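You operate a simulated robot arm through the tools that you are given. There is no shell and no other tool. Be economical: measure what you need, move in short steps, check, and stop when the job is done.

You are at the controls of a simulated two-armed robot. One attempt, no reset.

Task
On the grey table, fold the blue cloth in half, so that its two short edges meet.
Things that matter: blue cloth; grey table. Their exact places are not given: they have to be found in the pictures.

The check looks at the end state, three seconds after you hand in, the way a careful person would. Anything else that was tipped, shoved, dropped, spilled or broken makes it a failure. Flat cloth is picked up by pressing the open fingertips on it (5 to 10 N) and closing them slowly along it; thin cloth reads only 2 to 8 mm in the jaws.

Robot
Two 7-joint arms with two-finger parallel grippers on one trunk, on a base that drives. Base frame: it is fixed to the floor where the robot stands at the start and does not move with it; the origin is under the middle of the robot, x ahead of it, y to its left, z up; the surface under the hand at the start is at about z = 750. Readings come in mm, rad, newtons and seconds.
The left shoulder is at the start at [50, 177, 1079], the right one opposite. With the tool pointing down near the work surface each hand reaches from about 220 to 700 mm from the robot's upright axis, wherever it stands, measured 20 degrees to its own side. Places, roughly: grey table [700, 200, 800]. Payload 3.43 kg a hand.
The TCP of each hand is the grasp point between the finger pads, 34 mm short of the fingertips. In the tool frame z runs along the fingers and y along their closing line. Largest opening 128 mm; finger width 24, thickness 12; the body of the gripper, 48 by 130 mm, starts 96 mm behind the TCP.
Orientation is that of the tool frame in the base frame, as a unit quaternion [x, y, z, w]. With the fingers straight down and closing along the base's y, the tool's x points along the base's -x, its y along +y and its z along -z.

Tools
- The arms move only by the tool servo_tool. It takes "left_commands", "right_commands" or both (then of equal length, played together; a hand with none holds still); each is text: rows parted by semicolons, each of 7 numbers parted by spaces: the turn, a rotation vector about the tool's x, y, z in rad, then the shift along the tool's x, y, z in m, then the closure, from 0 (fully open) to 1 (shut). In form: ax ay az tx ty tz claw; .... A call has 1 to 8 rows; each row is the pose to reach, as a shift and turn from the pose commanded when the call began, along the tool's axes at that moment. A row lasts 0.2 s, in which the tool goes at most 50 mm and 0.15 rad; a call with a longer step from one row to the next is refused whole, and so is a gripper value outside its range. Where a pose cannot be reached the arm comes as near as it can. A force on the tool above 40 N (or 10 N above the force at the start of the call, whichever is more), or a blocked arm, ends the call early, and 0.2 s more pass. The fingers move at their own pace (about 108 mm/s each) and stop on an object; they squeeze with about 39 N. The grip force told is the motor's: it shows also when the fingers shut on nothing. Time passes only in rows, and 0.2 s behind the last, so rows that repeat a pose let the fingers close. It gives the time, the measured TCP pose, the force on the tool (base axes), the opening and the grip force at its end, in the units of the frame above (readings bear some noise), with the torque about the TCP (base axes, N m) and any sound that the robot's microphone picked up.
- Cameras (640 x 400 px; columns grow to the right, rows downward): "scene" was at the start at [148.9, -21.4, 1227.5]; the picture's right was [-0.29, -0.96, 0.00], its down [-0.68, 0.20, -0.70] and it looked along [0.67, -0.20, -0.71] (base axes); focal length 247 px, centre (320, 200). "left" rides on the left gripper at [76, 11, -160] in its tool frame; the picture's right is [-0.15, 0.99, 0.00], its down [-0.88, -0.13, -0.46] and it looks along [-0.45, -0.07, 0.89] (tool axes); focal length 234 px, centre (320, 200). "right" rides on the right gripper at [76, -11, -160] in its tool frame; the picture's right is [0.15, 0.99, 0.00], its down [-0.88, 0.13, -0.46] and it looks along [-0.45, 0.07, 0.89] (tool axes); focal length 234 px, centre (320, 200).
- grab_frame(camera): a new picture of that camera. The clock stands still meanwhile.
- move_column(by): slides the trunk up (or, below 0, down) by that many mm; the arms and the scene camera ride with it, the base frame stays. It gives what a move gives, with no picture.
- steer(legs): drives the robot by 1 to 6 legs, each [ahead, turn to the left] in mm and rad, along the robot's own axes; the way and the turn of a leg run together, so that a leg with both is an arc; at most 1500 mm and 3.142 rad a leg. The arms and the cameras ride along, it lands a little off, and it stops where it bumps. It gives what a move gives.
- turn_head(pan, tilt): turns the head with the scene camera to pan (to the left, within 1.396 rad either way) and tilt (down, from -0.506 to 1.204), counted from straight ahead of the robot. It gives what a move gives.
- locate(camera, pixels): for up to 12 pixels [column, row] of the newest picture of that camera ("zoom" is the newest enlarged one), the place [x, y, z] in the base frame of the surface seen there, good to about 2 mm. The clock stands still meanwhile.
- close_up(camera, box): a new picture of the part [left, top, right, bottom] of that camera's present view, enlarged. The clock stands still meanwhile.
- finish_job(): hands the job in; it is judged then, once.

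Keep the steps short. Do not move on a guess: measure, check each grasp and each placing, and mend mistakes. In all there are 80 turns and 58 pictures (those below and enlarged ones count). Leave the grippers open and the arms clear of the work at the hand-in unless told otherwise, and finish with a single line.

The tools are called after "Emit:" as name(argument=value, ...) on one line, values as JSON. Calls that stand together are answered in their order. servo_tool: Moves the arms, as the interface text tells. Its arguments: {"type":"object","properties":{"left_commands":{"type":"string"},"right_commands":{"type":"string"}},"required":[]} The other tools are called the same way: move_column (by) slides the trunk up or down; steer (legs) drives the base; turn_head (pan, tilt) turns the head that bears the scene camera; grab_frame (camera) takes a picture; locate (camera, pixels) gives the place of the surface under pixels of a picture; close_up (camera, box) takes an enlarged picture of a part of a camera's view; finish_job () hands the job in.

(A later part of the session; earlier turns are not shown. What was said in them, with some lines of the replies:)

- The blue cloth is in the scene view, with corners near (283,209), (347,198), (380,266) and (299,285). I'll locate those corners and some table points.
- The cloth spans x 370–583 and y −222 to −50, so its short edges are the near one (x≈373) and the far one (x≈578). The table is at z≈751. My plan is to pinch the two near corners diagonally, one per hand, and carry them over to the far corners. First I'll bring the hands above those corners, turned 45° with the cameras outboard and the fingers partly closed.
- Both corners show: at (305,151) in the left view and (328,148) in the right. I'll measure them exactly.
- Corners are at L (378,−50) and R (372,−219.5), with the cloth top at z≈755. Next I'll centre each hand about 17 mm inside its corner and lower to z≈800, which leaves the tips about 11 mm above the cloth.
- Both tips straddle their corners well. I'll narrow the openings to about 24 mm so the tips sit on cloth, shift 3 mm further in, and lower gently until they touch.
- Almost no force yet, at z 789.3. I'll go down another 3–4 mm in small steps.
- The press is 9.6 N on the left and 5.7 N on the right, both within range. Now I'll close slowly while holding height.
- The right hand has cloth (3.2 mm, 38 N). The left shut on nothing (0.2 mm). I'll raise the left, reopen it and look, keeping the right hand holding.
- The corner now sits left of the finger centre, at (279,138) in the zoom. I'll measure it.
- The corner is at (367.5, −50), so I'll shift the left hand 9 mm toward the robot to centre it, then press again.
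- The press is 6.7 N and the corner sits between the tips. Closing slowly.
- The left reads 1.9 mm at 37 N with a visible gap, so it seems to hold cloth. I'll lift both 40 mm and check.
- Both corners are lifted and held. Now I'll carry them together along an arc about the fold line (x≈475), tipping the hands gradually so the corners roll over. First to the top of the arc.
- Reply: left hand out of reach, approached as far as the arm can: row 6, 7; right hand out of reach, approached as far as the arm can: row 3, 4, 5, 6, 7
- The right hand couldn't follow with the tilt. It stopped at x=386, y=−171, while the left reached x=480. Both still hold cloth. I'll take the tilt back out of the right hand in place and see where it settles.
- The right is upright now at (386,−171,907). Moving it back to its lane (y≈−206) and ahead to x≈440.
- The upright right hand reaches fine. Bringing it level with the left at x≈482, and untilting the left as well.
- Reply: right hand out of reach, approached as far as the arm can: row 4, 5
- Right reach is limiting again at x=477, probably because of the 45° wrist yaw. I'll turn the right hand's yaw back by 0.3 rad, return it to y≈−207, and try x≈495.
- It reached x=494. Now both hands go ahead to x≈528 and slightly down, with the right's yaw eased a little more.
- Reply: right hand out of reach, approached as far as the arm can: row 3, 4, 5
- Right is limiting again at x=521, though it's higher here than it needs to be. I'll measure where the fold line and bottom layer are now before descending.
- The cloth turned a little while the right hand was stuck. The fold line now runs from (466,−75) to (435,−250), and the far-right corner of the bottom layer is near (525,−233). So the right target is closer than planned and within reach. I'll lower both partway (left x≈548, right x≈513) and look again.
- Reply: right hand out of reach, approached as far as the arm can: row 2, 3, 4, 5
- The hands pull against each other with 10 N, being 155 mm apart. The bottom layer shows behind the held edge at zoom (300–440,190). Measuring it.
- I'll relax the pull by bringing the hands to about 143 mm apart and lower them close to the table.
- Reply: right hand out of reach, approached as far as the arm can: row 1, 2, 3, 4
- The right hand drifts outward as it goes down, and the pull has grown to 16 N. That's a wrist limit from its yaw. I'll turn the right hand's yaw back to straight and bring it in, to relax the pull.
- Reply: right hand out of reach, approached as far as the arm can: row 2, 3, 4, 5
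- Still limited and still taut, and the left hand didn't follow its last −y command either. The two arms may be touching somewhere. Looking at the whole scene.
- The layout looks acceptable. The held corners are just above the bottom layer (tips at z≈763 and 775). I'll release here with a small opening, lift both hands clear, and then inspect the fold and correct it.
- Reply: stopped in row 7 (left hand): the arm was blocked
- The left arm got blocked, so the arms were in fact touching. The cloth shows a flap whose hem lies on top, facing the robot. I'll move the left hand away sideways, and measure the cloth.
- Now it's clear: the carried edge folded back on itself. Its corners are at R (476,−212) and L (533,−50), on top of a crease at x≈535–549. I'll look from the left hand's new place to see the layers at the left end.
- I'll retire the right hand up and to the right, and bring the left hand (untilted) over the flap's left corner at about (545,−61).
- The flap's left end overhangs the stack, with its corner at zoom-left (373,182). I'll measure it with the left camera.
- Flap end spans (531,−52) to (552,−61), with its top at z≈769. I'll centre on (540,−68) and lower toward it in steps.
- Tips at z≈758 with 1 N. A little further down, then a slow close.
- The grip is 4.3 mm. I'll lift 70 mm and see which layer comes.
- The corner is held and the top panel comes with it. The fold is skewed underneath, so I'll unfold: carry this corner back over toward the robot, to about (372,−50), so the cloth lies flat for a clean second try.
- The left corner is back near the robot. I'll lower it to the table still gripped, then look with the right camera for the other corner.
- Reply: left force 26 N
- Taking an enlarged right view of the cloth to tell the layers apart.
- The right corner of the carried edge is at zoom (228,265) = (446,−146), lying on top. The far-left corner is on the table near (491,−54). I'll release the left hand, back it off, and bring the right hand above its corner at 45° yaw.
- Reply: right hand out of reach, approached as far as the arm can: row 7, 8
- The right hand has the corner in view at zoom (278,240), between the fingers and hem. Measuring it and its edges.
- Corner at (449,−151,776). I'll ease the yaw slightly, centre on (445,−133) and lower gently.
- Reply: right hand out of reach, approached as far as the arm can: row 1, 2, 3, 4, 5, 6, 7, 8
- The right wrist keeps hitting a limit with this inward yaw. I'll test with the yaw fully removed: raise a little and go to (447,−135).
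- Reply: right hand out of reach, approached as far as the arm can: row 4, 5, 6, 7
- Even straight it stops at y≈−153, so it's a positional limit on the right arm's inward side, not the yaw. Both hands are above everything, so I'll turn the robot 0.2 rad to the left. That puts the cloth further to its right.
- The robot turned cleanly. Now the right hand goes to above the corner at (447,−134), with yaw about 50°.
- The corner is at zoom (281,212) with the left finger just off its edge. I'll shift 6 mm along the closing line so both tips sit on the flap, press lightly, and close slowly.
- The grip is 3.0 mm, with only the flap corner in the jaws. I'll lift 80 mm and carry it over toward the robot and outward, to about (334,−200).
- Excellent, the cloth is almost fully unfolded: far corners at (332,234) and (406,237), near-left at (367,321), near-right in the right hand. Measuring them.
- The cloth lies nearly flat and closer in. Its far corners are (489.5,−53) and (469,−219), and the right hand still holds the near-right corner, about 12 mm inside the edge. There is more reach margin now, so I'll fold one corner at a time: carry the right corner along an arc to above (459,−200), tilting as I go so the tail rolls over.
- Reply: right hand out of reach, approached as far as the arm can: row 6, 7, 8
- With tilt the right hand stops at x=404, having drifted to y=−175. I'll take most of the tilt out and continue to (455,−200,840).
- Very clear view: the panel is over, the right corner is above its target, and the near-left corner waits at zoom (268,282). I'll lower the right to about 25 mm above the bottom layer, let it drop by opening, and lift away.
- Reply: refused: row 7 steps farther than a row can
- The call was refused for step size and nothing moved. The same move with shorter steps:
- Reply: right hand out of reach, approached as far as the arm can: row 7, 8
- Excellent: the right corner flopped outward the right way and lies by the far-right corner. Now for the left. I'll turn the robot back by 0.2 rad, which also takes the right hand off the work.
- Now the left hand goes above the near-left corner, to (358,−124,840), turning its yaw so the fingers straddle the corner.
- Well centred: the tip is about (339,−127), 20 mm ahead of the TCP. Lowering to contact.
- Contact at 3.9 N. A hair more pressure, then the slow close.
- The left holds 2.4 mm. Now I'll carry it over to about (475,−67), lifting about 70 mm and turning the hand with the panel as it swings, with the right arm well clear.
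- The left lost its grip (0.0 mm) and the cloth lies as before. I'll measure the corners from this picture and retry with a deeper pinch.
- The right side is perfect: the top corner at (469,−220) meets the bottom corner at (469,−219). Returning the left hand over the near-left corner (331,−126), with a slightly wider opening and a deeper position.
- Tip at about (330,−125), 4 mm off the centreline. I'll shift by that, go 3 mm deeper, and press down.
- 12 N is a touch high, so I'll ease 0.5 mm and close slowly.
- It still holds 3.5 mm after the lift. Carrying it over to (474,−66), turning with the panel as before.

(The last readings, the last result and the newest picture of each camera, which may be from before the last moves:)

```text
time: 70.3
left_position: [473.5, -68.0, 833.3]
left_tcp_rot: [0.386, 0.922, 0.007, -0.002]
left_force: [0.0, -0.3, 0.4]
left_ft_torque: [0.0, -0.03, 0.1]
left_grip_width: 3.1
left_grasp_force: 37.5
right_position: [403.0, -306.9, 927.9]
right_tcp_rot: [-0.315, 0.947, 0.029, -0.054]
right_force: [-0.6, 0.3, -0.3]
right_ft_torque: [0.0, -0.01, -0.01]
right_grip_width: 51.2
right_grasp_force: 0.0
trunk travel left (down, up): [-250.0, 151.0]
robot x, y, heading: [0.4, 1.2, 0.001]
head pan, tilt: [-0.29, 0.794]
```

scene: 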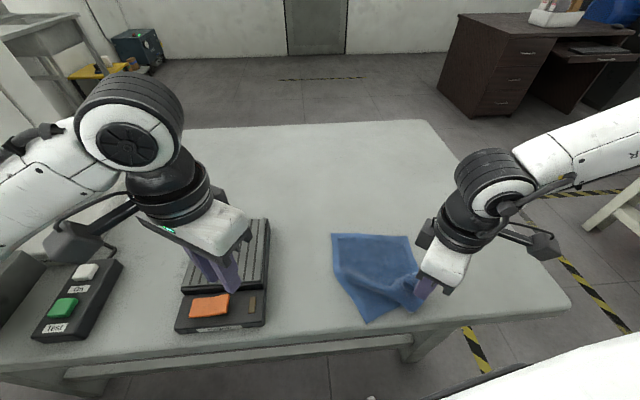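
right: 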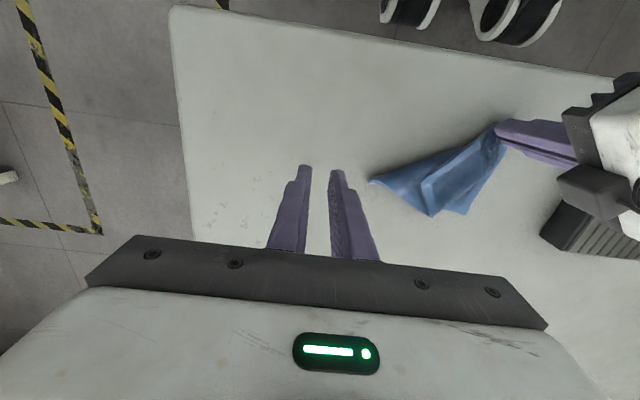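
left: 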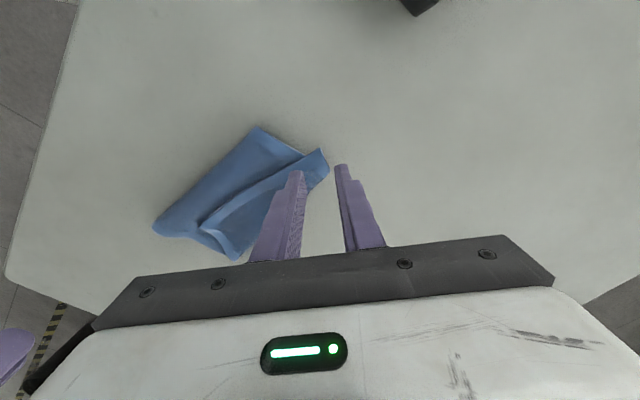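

Still gripped (3.1 mm) over the target. Lowering to z≈815, dropping the corner, lifting straight up, and looking.

Emit:
servo_tool(left_commands="0 0 0 0 0 0.010 1; 0 0 0 0 0 0.019 1; 0 0 0 0 0 0.019 0.6; 0 0 0 0 0 0.019 0.6; 0 0 0 0 0 -0.005 0.6; 0 0 0 0 0 -0.045 0.6; 0 0 0 0.02 0.02 -0.08 0.6; 0 0 0 0.045 0.045 -0.10 0.6")

Emit:
close_up(camera="scene", box=[260, 180, 400, 285])

```text
time: 72.1
left_position: [474.9, -3.7, 934.1]
left_tcp_rot: [0.385, 0.923, 0.006, -0.002]
left_force: [-1.0, -0.6, -0.8]
left_ft_torque: [0.01, 0.02, 0.01]
left_grip_width: 51.4
left_grasp_force: 0.1
right_position: [403.6, -307.0, 927.7]
right_tcp_rot: [-0.315, 0.947, 0.028, -0.054]
right_force: [-0.5, -0.2, -0.3]
right_ft_torque: [-0.02, 0.04, -0.03]
right_grip_width: 51.2
right_grasp_force: 0.1
trunk travel left (down, up): [-250.0, 151.0]
robot x, y, heading: [0.7, 1.6, -0.001]
head pan, tilt: [-0.29, 0.794]
```

```text
3.81 times, centred on (330, 232) of scene
```

zoom: 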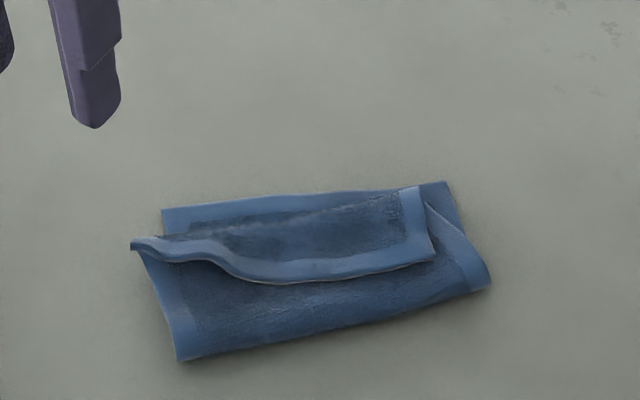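

The base fold is square now, but the top edge has curled back over: hem from zoom (132,243) to (435,255). Measuring.

Emit:
locate(camera="zoom", pixels=[[165, 213], [443, 186], [134, 245], [433, 252], [230, 268], [320, 277], [180, 357], [488, 284], [410, 192], [200, 240], [300, 208], [380, 265]])

```text
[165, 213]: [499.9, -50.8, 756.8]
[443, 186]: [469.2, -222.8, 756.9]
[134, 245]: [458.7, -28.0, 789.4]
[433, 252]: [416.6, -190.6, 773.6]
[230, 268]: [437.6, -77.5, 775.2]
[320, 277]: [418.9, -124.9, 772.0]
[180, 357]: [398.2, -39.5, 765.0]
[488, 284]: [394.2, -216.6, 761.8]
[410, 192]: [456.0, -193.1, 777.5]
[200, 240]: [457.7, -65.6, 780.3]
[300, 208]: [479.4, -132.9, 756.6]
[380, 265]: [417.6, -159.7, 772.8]
```

The far edge runs (500,−51) to (469,−223). The flap's right corner is at (417,−191), and its left corner stands up at (459,−28). I'll redo the right corner: turn the robot left 0.2 again for reach.

Emit:
steer(legs=[[0, 0.2]])

Emit:
servo_tool(right_commands="0.03 -0.027 0 -0.005 0.010 0.01 0.8; 0.06 -0.054 0 -0.010 0.020 0.025 0.8; 0.09 -0.08 0 -0.015 0.030 0.045 0.8; 0.09 -0.08 0 -0.0197 0.0393 0.065 0.8; 0.09 -0.08 0 -0.0197 0.0393 0.085 0.8; 0.09 -0.08 0 -0.0197 0.0393 0.100 0.8; 0.09 -0.08 0 -0.0197 0.0393 0.100 0.8")

Emit:
close_up(camera="right", box=[200, 80, 440, 230])

Emit:
locate(camera="zoom", pixels=[[320, 150], [320, 190], [320, 230], [260, 190], [290, 210], [400, 190]])

```text
time: 73.2
left_position: [467.0, 90.0, 935.5]
left_tcp_rot: [0.291, 0.957, 0.007, -0.002]
left_force: [-0.2, 0.2, 0.6]
left_ft_torque: [-0.04, -0.01, 0.01]
left_grip_width: 51.3
left_grasp_force: 0.1
right_position: [456.2, -219.5, 926.3]
right_tcp_rot: [-0.409, 0.911, 0.022, -0.057]
right_force: [-0.4, -0.2, 2.0]
right_ft_torque: [-0.04, 0.02, -0.01]
right_grip_width: 51.3
right_grasp_force: 0.0
trunk travel left (down, up): [-250.0, 151.0]
robot x, y, heading: [4.8, -0.7, 0.203]
head pan, tilt: [-0.29, 0.794]
```

```text
time: 74.8
left_position: [467.2, 91.0, 934.5]
left_tcp_rot: [0.291, 0.957, 0.007, -0.003]
left_force: [-0.2, 0.6, -0.5]
left_ft_torque: [-0.02, 0.02, -0.01]
left_grip_width: 51.2
left_grasp_force: 0.0
right_position: [430.2, -180.4, 828.8]
right_tcp_rot: [-0.41, 0.912, -0.001, -0.002]
right_force: [-0.8, 0.6, 0.0]
right_ft_torque: [-0.04, 0.03, -0.01]
right_grip_width: 25.4
right_grasp_force: 0.1
trunk travel left (down, up): [-250.0, 151.0]
robot x, y, heading: [-2.3, -1.0, 0.199]
head pan, tilt: [-0.29, 0.794]
```

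```text
2.67 times, centred on (320, 155) of right
```

zoom: 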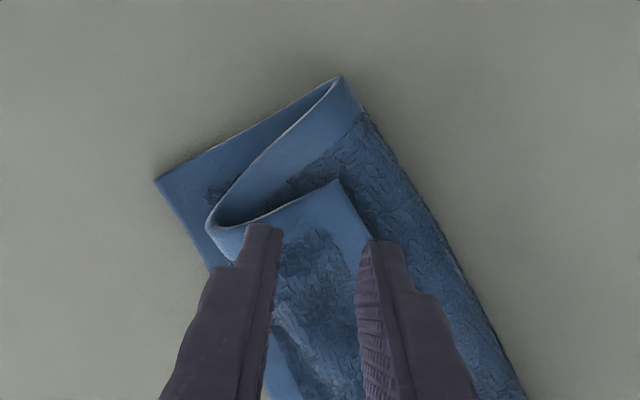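

```text
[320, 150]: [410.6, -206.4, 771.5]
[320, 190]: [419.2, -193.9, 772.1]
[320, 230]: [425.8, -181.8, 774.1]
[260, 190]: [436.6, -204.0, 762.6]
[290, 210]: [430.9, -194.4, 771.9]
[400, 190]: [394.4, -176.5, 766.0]
```

Very clear: the top layer makes an S, with the flap corner tip at zoom (338,180), about (414,−194), between the fingers. I'll centre, lower onto it, and close slowly.

Emit:
servo_tool(right_commands="0 0 0 0.004 0.002 0.012 0.8; 0 0 0 0.004 0.002 0.022 0.8; 0 0 0 0.004 0.002 0.028 0.8; 0 0 0 0.004 0.002 0.032 0.83; 0 0 0 0.004 0.002 0.032 0.87; 0 0 0 0.004 0.002 0.032 0.92; 0 0 0 0.004 0.002 0.032 1; 0 0 0 0.004 0.002 0.032 1")

Emit:
servo_tool(right_commands="0 0 0 0 0 -0.008 1; 0 0 0 0 0 -0.018 1; 0 0 0 0 0 -0.030 1; 0 0 0 0 0 -0.030 1")

```text
time: 76.7
left_position: [466.1, 91.4, 934.7]
left_tcp_rot: [0.29, 0.957, 0.007, -0.002]
left_force: [0.2, 0.2, 0.1]
left_ft_torque: [-0.02, 0.01, 0.01]
left_grip_width: 51.2
left_grasp_force: 0.1
right_position: [423.4, -181.9, 799.5]
right_tcp_rot: [-0.41, 0.912, -0.001, -0.003]
right_force: [-0.6, 0.0, 0.8]
right_ft_torque: [0.0, 0.03, 0.03]
right_grip_width: 3.2
right_grasp_force: 38.0
trunk travel left (down, up): [-250.0, 151.0]
robot x, y, heading: [3.1, -2.2, 0.203]
head pan, tilt: [-0.29, 0.794]
```

```text
time: 77.7
left_position: [467.5, 91.3, 936.3]
left_tcp_rot: [0.291, 0.957, 0.008, -0.003]
left_force: [-0.2, -0.6, -0.5]
left_ft_torque: [0.0, 0.0, 0.01]
left_grip_width: 51.1
left_grasp_force: 0.1
right_position: [423.8, -181.4, 827.4]
right_tcp_rot: [-0.41, 0.912, -0.001, -0.003]
right_force: [-0.2, -0.5, 0.7]
right_ft_torque: [-0.01, 0.0, -0.01]
right_grip_width: 3.2
right_grasp_force: 38.0
trunk travel left (down, up): [-250.0, 151.0]
robot x, y, heading: [-1.6, -0.3, 0.203]
head pan, tilt: [-0.29, 0.794]
```

It holds 3.2 mm. The right part of the top layer is too long, so with slack it folds back. This time I'll carry it nearly taut past the far edge, to x≈500, and drop it there so it lies flat and outward. Afterward I can slide it back.

Emit:
servo_tool(right_commands="0 0 0 -0.008 -0.018 -0.025 1; 0 0 0 -0.016 -0.036 -0.032 1; 0 0 0 -0.024 -0.055 -0.028 1; 0 0 0 -0.0325 -0.0728 -0.015 1; 0 0 0 -0.0325 -0.0728 0.008 1; 0 0 0 -0.0325 -0.0728 0.008 0.6; 0 0 0 -0.0325 -0.0728 0.008 0.6; 0 0 0 -0.0325 -0.0728 -0.025 0.6")

Emit:
servo_tool(right_commands="0 0 0 0 0 -0.04 0.6; 0 0 0 0.03 0 -0.07 0.6; 0 0 0 0.06 -0.02 -0.09 0.6; 0 0 0 0.06 -0.02 -0.09 0.6")

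Emit:
close_up(camera="scene", box=[310, 180, 450, 285])

```text
time: 79.5
left_position: [467.0, 91.1, 936.0]
left_tcp_rot: [0.291, 0.957, 0.007, -0.002]
left_force: [0.1, -0.6, 0.0]
left_ft_torque: [-0.04, -0.02, 0.0]
left_grip_width: 51.3
left_grasp_force: 0.0
right_position: [498.1, -205.5, 853.1]
right_tcp_rot: [-0.409, 0.913, -0.002, -0.001]
right_force: [-0.3, -1.1, -0.3]
right_ft_torque: [0.01, -0.01, -0.02]
right_grip_width: 51.0
right_grasp_force: 0.0
trunk travel left (down, up): [-250.0, 151.0]
robot x, y, heading: [1.2, 0.2, 0.198]
head pan, tilt: [-0.29, 0.794]
```

```text
time: 80.5
left_position: [466.8, 89.7, 935.1]
left_tcp_rot: [0.291, 0.957, 0.007, -0.002]
left_force: [-0.6, 0.7, -0.9]
left_ft_torque: [0.02, 0.01, 0.03]
left_grip_width: 51.2
left_grasp_force: 0.1
right_position: [458.5, -244.7, 946.0]
right_tcp_rot: [-0.409, 0.913, -0.002, -0.002]
right_force: [1.0, -0.6, 0.0]
right_ft_torque: [-0.01, -0.01, -0.01]
right_grip_width: 51.3
right_grasp_force: 0.0
right hand out of reach, approached as far as the arm can: row 3, 4
trunk travel left (down, up): [-250.0, 151.0]
robot x, y, heading: [-1.5, 1.4, 0.201]
head pan, tilt: [-0.29, 0.794]
```

```text
3.81 times, centred on (380, 232) of scene
```

zoom: 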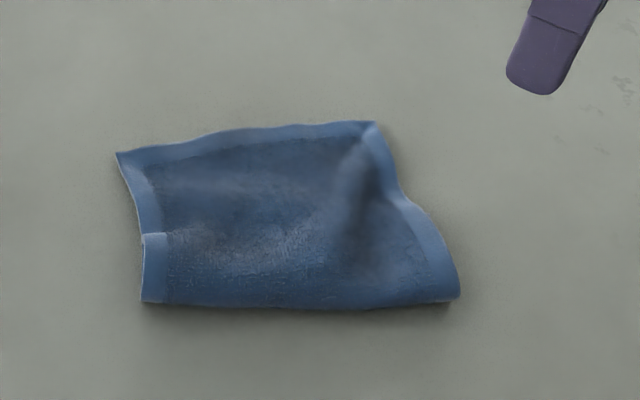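

Excellent: the whole top edge has flipped over and the cloth now lies as a half-size rectangle. Measuring its edges.

Emit:
locate(camera="zoom", pixels=[[121, 157], [140, 215], [143, 236], [145, 298], [300, 306], [455, 295], [457, 270], [405, 200], [372, 126], [240, 134], [398, 185], [350, 200]])

```text
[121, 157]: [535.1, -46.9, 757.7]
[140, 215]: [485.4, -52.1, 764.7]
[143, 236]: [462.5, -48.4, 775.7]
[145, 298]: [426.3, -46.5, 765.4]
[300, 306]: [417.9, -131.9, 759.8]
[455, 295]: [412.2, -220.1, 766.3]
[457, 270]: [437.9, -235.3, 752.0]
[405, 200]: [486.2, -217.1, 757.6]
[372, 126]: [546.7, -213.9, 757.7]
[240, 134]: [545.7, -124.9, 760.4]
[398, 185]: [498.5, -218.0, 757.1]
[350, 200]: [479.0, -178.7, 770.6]
```

Fold line at x≈412–426; top edge at (535,−47) to (547,−214). The bottom edge's right corner shows as a step near (490,−217), so the top overshoots about 60 mm at the right and about 12 mm at the left. I'll grip the top edge near its right corner (tail already outward) and slide it back. First, the hand above (531,−190).

Emit:
servo_tool(right_commands="0 0 0.1 -0.015 -0.003 0.005 0.78; 0 0 0.2 -0.032 -0.006 0.02 0.78; 0 0 0.3 -0.050 -0.010 0.04 0.78; 0 0 0.42 -0.070 -0.014 0.065 0.78; 0 0 0.54 -0.088 -0.018 0.090 0.78; 0 0 0.66 -0.089 -0.0175 0.115 0.78; 0 0 0.66 -0.089 -0.0175 0.135 0.78; 0 0 0.66 -0.089 -0.0175 0.148 0.78")

```text
time: 82.2
left_position: [465.6, 90.8, 934.4]
left_tcp_rot: [0.291, 0.957, 0.007, -0.002]
left_force: [0.2, 0.2, -0.3]
left_ft_torque: [0.01, -0.04, -0.01]
left_grip_width: 51.2
left_grasp_force: 0.1
right_position: [530.5, -192.0, 795.0]
right_tcp_rot: [-0.092, 0.996, -0.002, 0.0]
right_force: [0.2, -0.6, -0.9]
right_ft_torque: [0.02, -0.02, 0.0]
right_grip_width: 28.0
right_grasp_force: 0.0
trunk travel left (down, up): [-250.0, 151.0]
robot x, y, heading: [0.3, -4.8, 0.199]
head pan, tilt: [-0.29, 0.794]
```

On position. Lower to contact (z≈787) and close slowly.

Emit:
servo_tool(right_commands="0 0 0 0 0 0.004 0.78; 0 0 0 0 0 0.0065 0.78; 0 0 0 0 0 0.0085 0.78; 0 0 0 0 0 0.0085 0.78")

Emit:
servo_tool(right_commands="0 0 0 0 0 0 0.80; 0 0 0 0 0 0 0.83; 0 0 0 0 0 0 0.86; 0 0 0 0 0 0 0.89; 0 0 0 0 0 0 0.92; 0 0 0 0 0 0 0.96; 0 0 0 0 0 0 1; 0 0 0 0 0 0 1")

```text
time: 83.2
left_position: [466.1, 90.9, 935.6]
left_tcp_rot: [0.291, 0.957, 0.007, -0.002]
left_force: [0.9, -0.4, 0.0]
left_ft_torque: [0.02, -0.03, -0.04]
left_grip_width: 51.2
left_grasp_force: 0.1
right_position: [530.6, -189.4, 787.2]
right_tcp_rot: [-0.093, 0.996, -0.002, -0.001]
right_force: [0.2, -0.9, 4.6]
right_ft_torque: [-0.04, -0.04, 0.0]
right_grip_width: 28.0
right_grasp_force: 0.0
trunk travel left (down, up): [-250.0, 151.0]
robot x, y, heading: [-0.4, 1.8, 0.2]
head pan, tilt: [-0.29, 0.794]
```

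```text
time: 85.0
left_position: [466.3, 90.4, 934.5]
left_tcp_rot: [0.291, 0.957, 0.007, -0.002]
left_force: [-0.6, 0.8, -0.2]
left_ft_torque: [-0.02, -0.02, 0.01]
left_grip_width: 51.3
left_grasp_force: 0.0
right_position: [530.7, -189.6, 787.8]
right_tcp_rot: [-0.093, 0.996, -0.001, -0.001]
right_force: [-0.5, 0.4, 4.5]
right_ft_torque: [-0.01, 0.01, 0.02]
right_grip_width: 4.3
right_grasp_force: 38.6
trunk travel left (down, up): [-250.0, 151.0]
robot x, y, heading: [1.0, 1.7, 0.201]
head pan, tilt: [-0.29, 0.794]
```

Gripped 4.3 mm. I'll lift 15 mm, move back 56 mm toward the robot, set it down on the bottom edge, release and rise.

Emit:
servo_tool(right_commands="0 0 0 0 0 -0.015 1; 0 0 0 0.014 0.0016 -0.018 1; 0 0 0 0.028 0.0032 -0.018 1; 0 0 0 0.042 0.0048 -0.018 1; 0 0 0 0.0558 0.0064 -0.016 1; 0 0 0 0.0558 0.0064 -0.007 1; 0 0 0 0.0558 0.0064 -0.007 0.8; 0 0 0 0.0558 0.0064 -0.007 0.75")

Emit:
servo_tool(right_commands="0 0 0 0 0 -0.03 0.75; 0 0 0 0 0 -0.07 0.75; 0 0 0 0.02 -0.04 -0.10 0.75; 0 0 0 0.04 -0.08 -0.11 0.75; 0 0 0 0.04 -0.08 -0.11 0.75")

Emit:
close_up(camera="scene", box=[310, 180, 450, 285])

Emit:
locate(camera="zoom", pixels=[[121, 157], [145, 298], [300, 306], [455, 295], [240, 150], [350, 160], [400, 180], [390, 160], [420, 200], [300, 180], [320, 240], [200, 145]])

```text
time: 86.8
left_position: [466.1, 91.2, 935.0]
left_tcp_rot: [0.291, 0.957, 0.007, -0.003]
left_force: [0.2, 0.3, 0.1]
left_ft_torque: [0.02, 0.01, 0.01]
left_grip_width: 51.2
left_grasp_force: 0.2
right_position: [474.2, -192.8, 793.6]
right_tcp_rot: [-0.093, 0.996, -0.002, -0.003]
right_force: [0.4, -0.5, 0.6]
right_ft_torque: [-0.01, 0.02, -0.03]
right_grip_width: 31.7
right_grasp_force: 0.1
trunk travel left (down, up): [-250.0, 151.0]
robot x, y, heading: [0.1, 0.1, 0.202]
head pan, tilt: [-0.29, 0.794]
```

```text
refused: row 3 steps farther than a row can; nothing moved
```

```text
3.81 times, centred on (380, 232) of scene
```

zoom: 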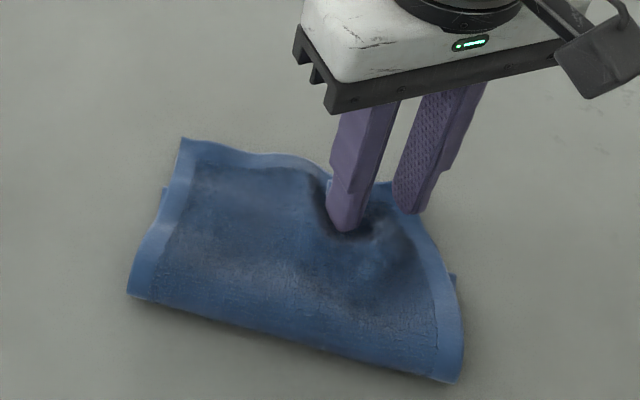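

```text
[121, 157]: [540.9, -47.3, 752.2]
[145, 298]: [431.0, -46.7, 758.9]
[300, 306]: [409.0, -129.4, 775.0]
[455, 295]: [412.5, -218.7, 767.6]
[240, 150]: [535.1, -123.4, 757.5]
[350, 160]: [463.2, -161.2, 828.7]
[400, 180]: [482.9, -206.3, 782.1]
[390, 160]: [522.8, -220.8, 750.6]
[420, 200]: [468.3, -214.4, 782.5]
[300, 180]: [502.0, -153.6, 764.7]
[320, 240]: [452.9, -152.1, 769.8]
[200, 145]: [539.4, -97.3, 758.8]
```

The hand is open but the rise was refused for step size. In this picture the cloth looks good, with the fold line now from zoom (130,292) to (458,380). Measuring from the same picture.

Emit:
locate(camera="zoom", pixels=[[184, 143], [132, 290], [457, 378], [388, 186], [425, 222], [164, 192], [455, 280], [325, 172], [270, 160], [290, 335], [440, 250], [160, 215]])

Emit:
servo_tool(right_commands="0 0 0 0 0 -0.025 0.75; 0 0 0 0 0 -0.055 0.75; 0 0 0 0 0 -0.085 0.75; 0 0 0 0 0 -0.110 0.75; 0 0 0 0 0 -0.110 0.75")

```text
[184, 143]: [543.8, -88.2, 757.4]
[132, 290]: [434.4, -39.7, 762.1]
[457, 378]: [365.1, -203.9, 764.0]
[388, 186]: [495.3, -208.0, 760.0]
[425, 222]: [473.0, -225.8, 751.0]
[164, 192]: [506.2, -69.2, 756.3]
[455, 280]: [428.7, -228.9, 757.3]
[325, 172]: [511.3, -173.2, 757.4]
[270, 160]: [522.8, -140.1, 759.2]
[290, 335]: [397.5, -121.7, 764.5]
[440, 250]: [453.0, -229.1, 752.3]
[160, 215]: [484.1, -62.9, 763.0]
```

```text
time: 88.0
left_position: [466.0, 91.4, 935.3]
left_tcp_rot: [0.291, 0.957, 0.007, -0.003]
left_force: [-0.4, 0.0, -0.2]
left_ft_torque: [0.01, 0.01, 0.04]
left_grip_width: 51.4
left_grasp_force: 0.1
right_position: [475.0, -193.6, 903.7]
right_tcp_rot: [-0.092, 0.996, -0.001, -0.002]
right_force: [-0.7, 0.2, -0.5]
right_ft_torque: [0.02, -0.01, 0.0]
right_grip_width: 32.0
right_grasp_force: 0.0
trunk travel left (down, up): [-250.0, 151.0]
robot x, y, heading: [-0.2, -2.9, 0.2]
head pan, tilt: [-0.29, 0.794]
```

The cloth turned as a whole and is now parallel: fold line (434,−40) to (365,−204), top edge (544,−88) to (495,−208). The bottom corners peek out at (506,−69) and (429,−229), so the top edge overshoots about 40 mm evenly. I'll grip the middle of the top edge, lift it so the layer arches, and bring it back 40 mm. First, the hand above (507,−143), closing along the edge.

Emit:
servo_tool(right_commands="0 0 0.12 -0.010 0.011 0 0.77; 0 0 0.24 -0.020 0.022 0.01 0.77; 0 0 0.36 -0.030 0.033 0.03 0.77; 0 0 0.48 -0.0408 0.0439 0.055 0.77; 0 0 0.59 -0.0408 0.0439 0.080 0.77; 0 0 0.59 -0.0408 0.0439 0.100 0.77; 0 0 0.59 -0.0408 0.0439 0.107 0.77; 0 0 0.59 -0.0408 0.0439 0.107 0.77")

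```text
time: 89.8
left_position: [466.9, 90.6, 935.9]
left_tcp_rot: [0.291, 0.957, 0.007, -0.002]
left_force: [-0.3, 0.2, 1.1]
left_ft_torque: [-0.02, 0.01, 0.0]
left_grip_width: 51.3
left_grasp_force: 0.1
right_position: [507.0, -142.9, 796.4]
right_tcp_rot: [0.201, 0.98, -0.003, 0.0]
right_force: [-0.3, 0.0, 0.0]
right_ft_torque: [0.01, 0.01, -0.02]
right_grip_width: 29.1
right_grasp_force: 0.0
trunk travel left (down, up): [-250.0, 151.0]
robot x, y, heading: [-2.6, -0.9, 0.198]
head pan, tilt: [-0.29, 0.794]
```

Reached. Pressing to about z 787 and closing slowly.

Emit:
servo_tool(right_commands="0 0 0 0 0 0.004 0.77; 0 0 0 0 0 0.007 0.77; 0 0 0 0 0 0.0095 0.77; 0 0 0 0 0 0.0095 0.77")

Emit:
servo_tool(right_commands="0 0 0 0 0 0 0.80; 0 0 0 0 0 0 0.83; 0 0 0 0 0 0 0.86; 0 0 0 0 0 0 0.89; 0 0 0 0 0 0 0.92; 0 0 0 0 0 0 0.96; 0 0 0 0 0 0 1; 0 0 0 0 0 0 1")

```text
time: 90.8
left_position: [466.2, 90.6, 936.1]
left_tcp_rot: [0.291, 0.957, 0.007, -0.002]
left_force: [0.2, -0.8, 0.1]
left_ft_torque: [-0.02, 0.02, 0.0]
left_grip_width: 51.1
left_grasp_force: 0.0
right_position: [507.6, -141.8, 788.2]
right_tcp_rot: [0.201, 0.98, -0.001, 0.0]
right_force: [0.1, -0.1, 6.1]
right_ft_torque: [-0.01, 0.0, 0.02]
right_grip_width: 29.6
right_grasp_force: 0.2
trunk travel left (down, up): [-250.0, 151.0]
robot x, y, heading: [1.1, 0.5, 0.204]
head pan, tilt: [-0.29, 0.794]
```

```text
time: 92.7
left_position: [466.8, 92.1, 934.4]
left_tcp_rot: [0.291, 0.957, 0.006, -0.002]
left_force: [-0.4, 0.4, -0.5]
left_ft_torque: [0.02, 0.0, -0.04]
left_grip_width: 51.4
left_grasp_force: 0.0
right_position: [506.5, -142.9, 787.9]
right_tcp_rot: [0.201, 0.98, -0.001, -0.001]
right_force: [-0.8, 0.8, 10.4]
right_ft_torque: [0.07, 0.03, 0.0]
right_grip_width: 3.9
right_grasp_force: 38.5
trunk travel left (down, up): [-250.0, 151.0]
robot x, y, heading: [1.4, -0.6, 0.203]
head pan, tilt: [-0.29, 0.794]
```

Gripped 3.9 mm. Lift 50 mm, come back 40 mm along the fold direction, and lower onto the bottom edge, still holding.

Emit:
servo_tool(right_commands="0 0 0 0.002 0 -0.020 1; 0 0 0 0.008 0 -0.040 1; 0 0 0 0.018 0 -0.052 1; 0 0 0 0.030 0 -0.052 1; 0 0 0 0.041 0 -0.045 1; 0 0 0 0.042 0 -0.028 1; 0 0 0 0.042 0 -0.012 1; 0 0 0 0.042 0 -0.008 1")

Emit:
servo_tool(right_commands="0 0 0 0 0 0.002 1; 0 0 0 0 0 0.002 1; 0 0 0 0 0 0.002 0.9; 0 0 0 0 0 0.002 0.8; 0 0 0 0 0 0.001 0.75; 0 0 0 0 0 -0.03 0.75; 0 0 0 0 0 -0.07 0.75; 0 0 0 0 0 -0.11 0.75")

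Emit:
locate(camera="scene", pixels=[[340, 225]])

```text
time: 94.5
left_position: [467.5, 90.4, 935.9]
left_tcp_rot: [0.291, 0.957, 0.008, -0.002]
left_force: [-0.3, -0.4, -1.3]
left_ft_torque: [-0.02, -0.02, 0.0]
left_grip_width: 51.3
left_grasp_force: 0.0
right_position: [469.3, -124.7, 795.6]
right_tcp_rot: [0.201, 0.98, -0.001, 0.0]
right_force: [-1.1, 0.3, 2.9]
right_ft_torque: [-0.03, 0.0, -0.01]
right_grip_width: 3.9
right_grasp_force: 38.5
trunk travel left (down, up): [-250.0, 151.0]
robot x, y, heading: [3.9, -0.3, 0.202]
head pan, tilt: [-0.29, 0.794]
```

```text
time: 96.2
left_position: [466.2, 90.0, 936.3]
left_tcp_rot: [0.291, 0.957, 0.007, -0.003]
left_force: [0.7, -0.2, 0.1]
left_ft_torque: [0.0, 0.01, 0.02]
left_grip_width: 51.2
left_grasp_force: 0.1
right_position: [469.6, -125.2, 906.4]
right_tcp_rot: [0.201, 0.979, -0.003, -0.001]
right_force: [-0.1, -0.3, 0.3]
right_ft_torque: [0.01, -0.02, -0.01]
right_grip_width: 31.8
right_grasp_force: 0.1
trunk travel left (down, up): [-250.0, 151.0]
robot x, y, heading: [3.2, 0.5, 0.195]
head pan, tilt: [-0.29, 0.794]
```

```text
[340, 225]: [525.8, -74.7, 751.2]
```

Released and lifted. I'll move the right hand aside and use the last picture on the result.

Emit:
servo_tool(right_commands="0 0 -0.1 -0.008 -0.034 0 0.7; 0 0 -0.2 -0.016 -0.067 0 0.6; 0 0 -0.3 -0.024 -0.10 0 0.5; 0 0 -0.4 -0.032 -0.134 0 0.4; 0 0 -0.4 -0.0394 -0.165 0 0.3; 0 0 -0.4 -0.0394 -0.165 0 0.3")

Emit:
close_up(camera="scene", box=[300, 190, 460, 310])

```text
time: 97.7
left_position: [466.8, 89.7, 935.5]
left_tcp_rot: [0.29, 0.957, 0.007, -0.002]
left_force: [1.3, -0.1, 0.5]
left_ft_torque: [0.02, -0.01, -0.02]
left_grip_width: 51.4
left_grasp_force: 0.1
right_position: [440.2, -294.9, 906.8]
right_tcp_rot: [0.002, 1.0, -0.002, -0.002]
right_force: [-0.3, -0.2, 0.7]
right_ft_torque: [0.02, 0.01, -0.01]
right_grip_width: 89.4
right_grasp_force: 0.0
trunk travel left (down, up): [-250.0, 151.0]
robot x, y, heading: [-3.2, -2.4, 0.199]
head pan, tilt: [-0.29, 0.794]
```

```text
3.33 times, centred on (380, 250) of scene
```

zoom: 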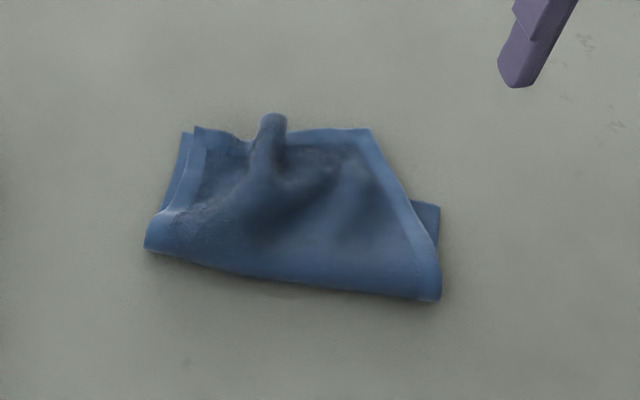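

The left corners nearly coincide now (zoom (183,135) and (197,128)). On the right the bottom corner shows at (440,205), while the top corner is at (370,130), and a pinch ridge remains at (272,122). Measuring.

Emit:
locate(camera="zoom", pixels=[[185, 136], [199, 131], [369, 133], [437, 207], [147, 247], [438, 297], [272, 120], [300, 280], [340, 150], [240, 140], [430, 235], [350, 220]])

```text
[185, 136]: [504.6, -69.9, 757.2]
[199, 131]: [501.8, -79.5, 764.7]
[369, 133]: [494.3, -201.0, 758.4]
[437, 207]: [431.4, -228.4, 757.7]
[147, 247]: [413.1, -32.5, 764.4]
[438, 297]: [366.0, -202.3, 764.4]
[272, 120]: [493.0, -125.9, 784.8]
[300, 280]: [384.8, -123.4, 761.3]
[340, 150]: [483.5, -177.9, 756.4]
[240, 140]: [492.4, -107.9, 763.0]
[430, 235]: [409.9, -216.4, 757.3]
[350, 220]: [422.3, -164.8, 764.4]
```

Left corners meet within 10 mm. The right top corner (494,−201) should go to the bottom corner at (431,−228), and that also pulls the ridge straight. Moving the right hand above (480,−180) and down close.

Emit:
servo_tool(right_commands="0 0 0 -0.010 0.029 0 0.5; 0 0 0 -0.020 0.058 0 0.7; 0 0 0 -0.030 0.087 0.01 0.77; 0 0 0 -0.040 0.115 0.035 0.77; 0 0 0 -0.040 0.115 0.065 0.77; 0 0 0 -0.040 0.115 0.09 0.77; 0 0 0 -0.040 0.115 0.110 0.77; 0 0 0 -0.040 0.115 0.110 0.77")

```text
time: 99.5
left_position: [465.9, 90.0, 935.3]
left_tcp_rot: [0.29, 0.957, 0.007, -0.003]
left_force: [0.4, -0.2, 0.1]
left_ft_torque: [0.0, 0.03, -0.05]
left_grip_width: 50.9
left_grasp_force: 0.0
right_position: [481.8, -179.0, 795.6]
right_tcp_rot: [0.003, 1.0, -0.002, -0.001]
right_force: [-0.3, -0.6, 0.7]
right_ft_torque: [0.01, -0.01, 0.0]
right_grip_width: 29.3
right_grasp_force: 0.0
trunk travel left (down, up): [-250.0, 151.0]
robot x, y, heading: [-4.1, 0.2, 0.201]
head pan, tilt: [-0.29, 0.794]
```

In place. Press to about z 787 and close slowly, as before.

Emit:
servo_tool(right_commands="0 0 0 0 0 0.004 0.77; 0 0 0 0 0 0.007 0.77; 0 0 0 0 0 0.009 0.77; 0 0 0 0 0 0.009 0.77")

Emit:
servo_tool(right_commands="0 0 0 0 0 0 0.80; 0 0 0 0 0 0 0.83; 0 0 0 0 0 0 0.86; 0 0 0 0 0 0 0.89; 0 0 0 0 0 0 0.92; 0 0 0 0 0 0 0.96; 0 0 0 0 0 0 1; 0 0 0 0 0 0 1")

```text
time: 100.5
left_position: [465.9, 90.3, 935.5]
left_tcp_rot: [0.29, 0.957, 0.007, -0.002]
left_force: [0.1, 0.3, -0.1]
left_ft_torque: [-0.03, -0.02, 0.0]
left_grip_width: 51.4
left_grasp_force: 0.1
right_position: [480.2, -179.2, 789.1]
right_tcp_rot: [0.002, 1.0, -0.001, 0.0]
right_force: [0.1, -1.5, 10.6]
right_ft_torque: [0.12, 0.08, 0.05]
right_grip_width: 29.2
right_grasp_force: 0.0
trunk travel left (down, up): [-250.0, 151.0]
robot x, y, heading: [2.2, 1.8, 0.202]
head pan, tilt: [-0.29, 0.794]
```

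```text
time: 102.2
left_position: [466.0, 91.5, 936.1]
left_tcp_rot: [0.29, 0.957, 0.007, -0.001]
left_force: [0.5, 0.6, 0.5]
left_ft_torque: [-0.03, 0.02, -0.02]
left_grip_width: 51.3
left_grasp_force: 0.1
right_position: [480.2, -177.3, 788.4]
right_tcp_rot: [0.003, 1.0, -0.001, -0.001]
right_force: [0.7, 2.6, 13.7]
right_ft_torque: [0.2, 0.09, -0.04]
right_grip_width: 4.0
right_grasp_force: 38.6
trunk travel left (down, up): [-250.0, 151.0]
robot x, y, heading: [1.1, -0.4, 0.204]
head pan, tilt: [-0.29, 0.794]
5 turns are left
```

Gripped 4.0 mm. Now lift, carry to (426,−203) while turning 0.38 rad with the panel, lower, release and rise.

Emit:
servo_tool(right_commands="0 0 0.04 0.003 -0.002 -0.020 1; 0 0 0.10 0.012 -0.006 -0.038 1; 0 0 0.18 0.025 -0.011 -0.046 1; 0 0 0.26 0.038 -0.017 -0.046 1; 0 0 0.34 0.050 -0.022 -0.040 1; 0 0 0.38 0.054 -0.025 -0.025 1; 0 0 0.38 0.054 -0.025 -0.011 1; 0 0 0.38 0.054 -0.025 -0.007 1")

Emit:
servo_tool(right_commands="0 0 0 0 0 0.001 1; 0 0 0 0 0 0.001 1; 0 0 0 0 0 0.001 0.9; 0 0 0 0 0 0 0.8; 0 0 0 0 0 0 0.75; 0 0 0 0 0 -0.03 0.75; 0 0 0 0 0 -0.07 0.75; 0 0 0 0 0 -0.11 0.75")

Emit:
locate(camera="zoom", pixels=[[369, 133], [437, 207], [199, 131], [272, 120], [410, 190], [420, 170], [350, 220], [438, 297]])

```text
time: 104.0
left_position: [466.4, 90.0, 935.5]
left_tcp_rot: [0.291, 0.957, 0.007, -0.003]
left_force: [-0.7, 0.3, -0.3]
left_ft_torque: [-0.02, -0.02, 0.0]
left_grip_width: 51.2
left_grasp_force: 0.0
right_position: [427.0, -203.1, 794.7]
right_tcp_rot: [0.192, 0.981, -0.001, 0.0]
right_force: [-0.3, -0.1, 5.0]
right_ft_torque: [-0.01, -0.05, 0.09]
right_grip_width: 3.9
right_grasp_force: 38.8
trunk travel left (down, up): [-250.0, 151.0]
robot x, y, heading: [1.3, -0.8, 0.2]
head pan, tilt: [-0.29, 0.794]
```

```text
time: 105.8
left_position: [465.9, 90.7, 934.8]
left_tcp_rot: [0.291, 0.957, 0.007, -0.002]
left_force: [0.5, -0.6, -0.6]
left_ft_torque: [0.02, 0.03, 0.0]
left_grip_width: 51.4
left_grasp_force: 0.0
right_position: [426.6, -202.6, 904.3]
right_tcp_rot: [0.192, 0.981, -0.003, -0.001]
right_force: [-0.5, 0.5, 0.3]
right_ft_torque: [0.02, -0.02, -0.03]
right_grip_width: 31.8
right_grasp_force: 0.0
trunk travel left (down, up): [-250.0, 151.0]
robot x, y, heading: [0.0, -2.3, 0.201]
head pan, tilt: [-0.29, 0.794]
```

```text
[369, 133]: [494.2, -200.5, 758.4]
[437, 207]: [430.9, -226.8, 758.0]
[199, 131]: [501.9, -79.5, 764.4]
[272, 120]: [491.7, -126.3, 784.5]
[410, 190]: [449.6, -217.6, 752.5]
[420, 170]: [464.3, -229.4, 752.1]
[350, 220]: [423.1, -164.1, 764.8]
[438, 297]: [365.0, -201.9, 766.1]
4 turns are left
```

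The grip held to the end and the corner was released at its target. The locate values are from the old picture, so I can't recheck the result by eye. Moving the right hand clear with the fingers open.

Emit:
servo_tool(right_commands="0 0 0 0.005 -0.025 -0.01 0.6; 0 0 0 0.010 -0.050 -0.01 0.4; 0 0 0 0.015 -0.075 -0.01 0.2; 0 0 0 0.020 -0.10 -0.01 0; 0 0 0 0.020 -0.10 -0.01 0", left_commands="0 0 0 0 0 0 0.4; 0 0 0 0 0 0 0.2; 0 0 0 0 0 0 0; 0 0 0 0 0 0 0; 0 0 0 0 0 0 0")

```text
time: 107.0
left_position: [466.4, 91.2, 935.1]
left_tcp_rot: [0.291, 0.957, 0.007, -0.003]
left_force: [-0.2, 0.3, -0.2]
left_ft_torque: [-0.02, 0.01, -0.01]
left_grip_width: 128.2
left_grasp_force: 0.1
right_position: [370.9, -287.7, 914.1]
right_tcp_rot: [0.191, 0.982, -0.002, -0.001]
right_force: [-0.8, -0.9, 0.1]
right_ft_torque: [0.02, 0.0, 0.0]
right_grip_width: 128.0
right_grasp_force: 0.1
trunk travel left (down, up): [-250.0, 151.0]
robot x, y, heading: [1.3, 2.6, 0.2]
head pan, tilt: [-0.29, 0.794]
3 turns are left
```

Both hands are clear and open. Handing in.

Emit:
finish_job()

```text
The job is handed in.
```

The blue cloth is folded on the grey table, but the final fold is unconfirmed: the left corners last measured about 10 mm apart, and the right corner was then set on its mate with no pictures left to check it.
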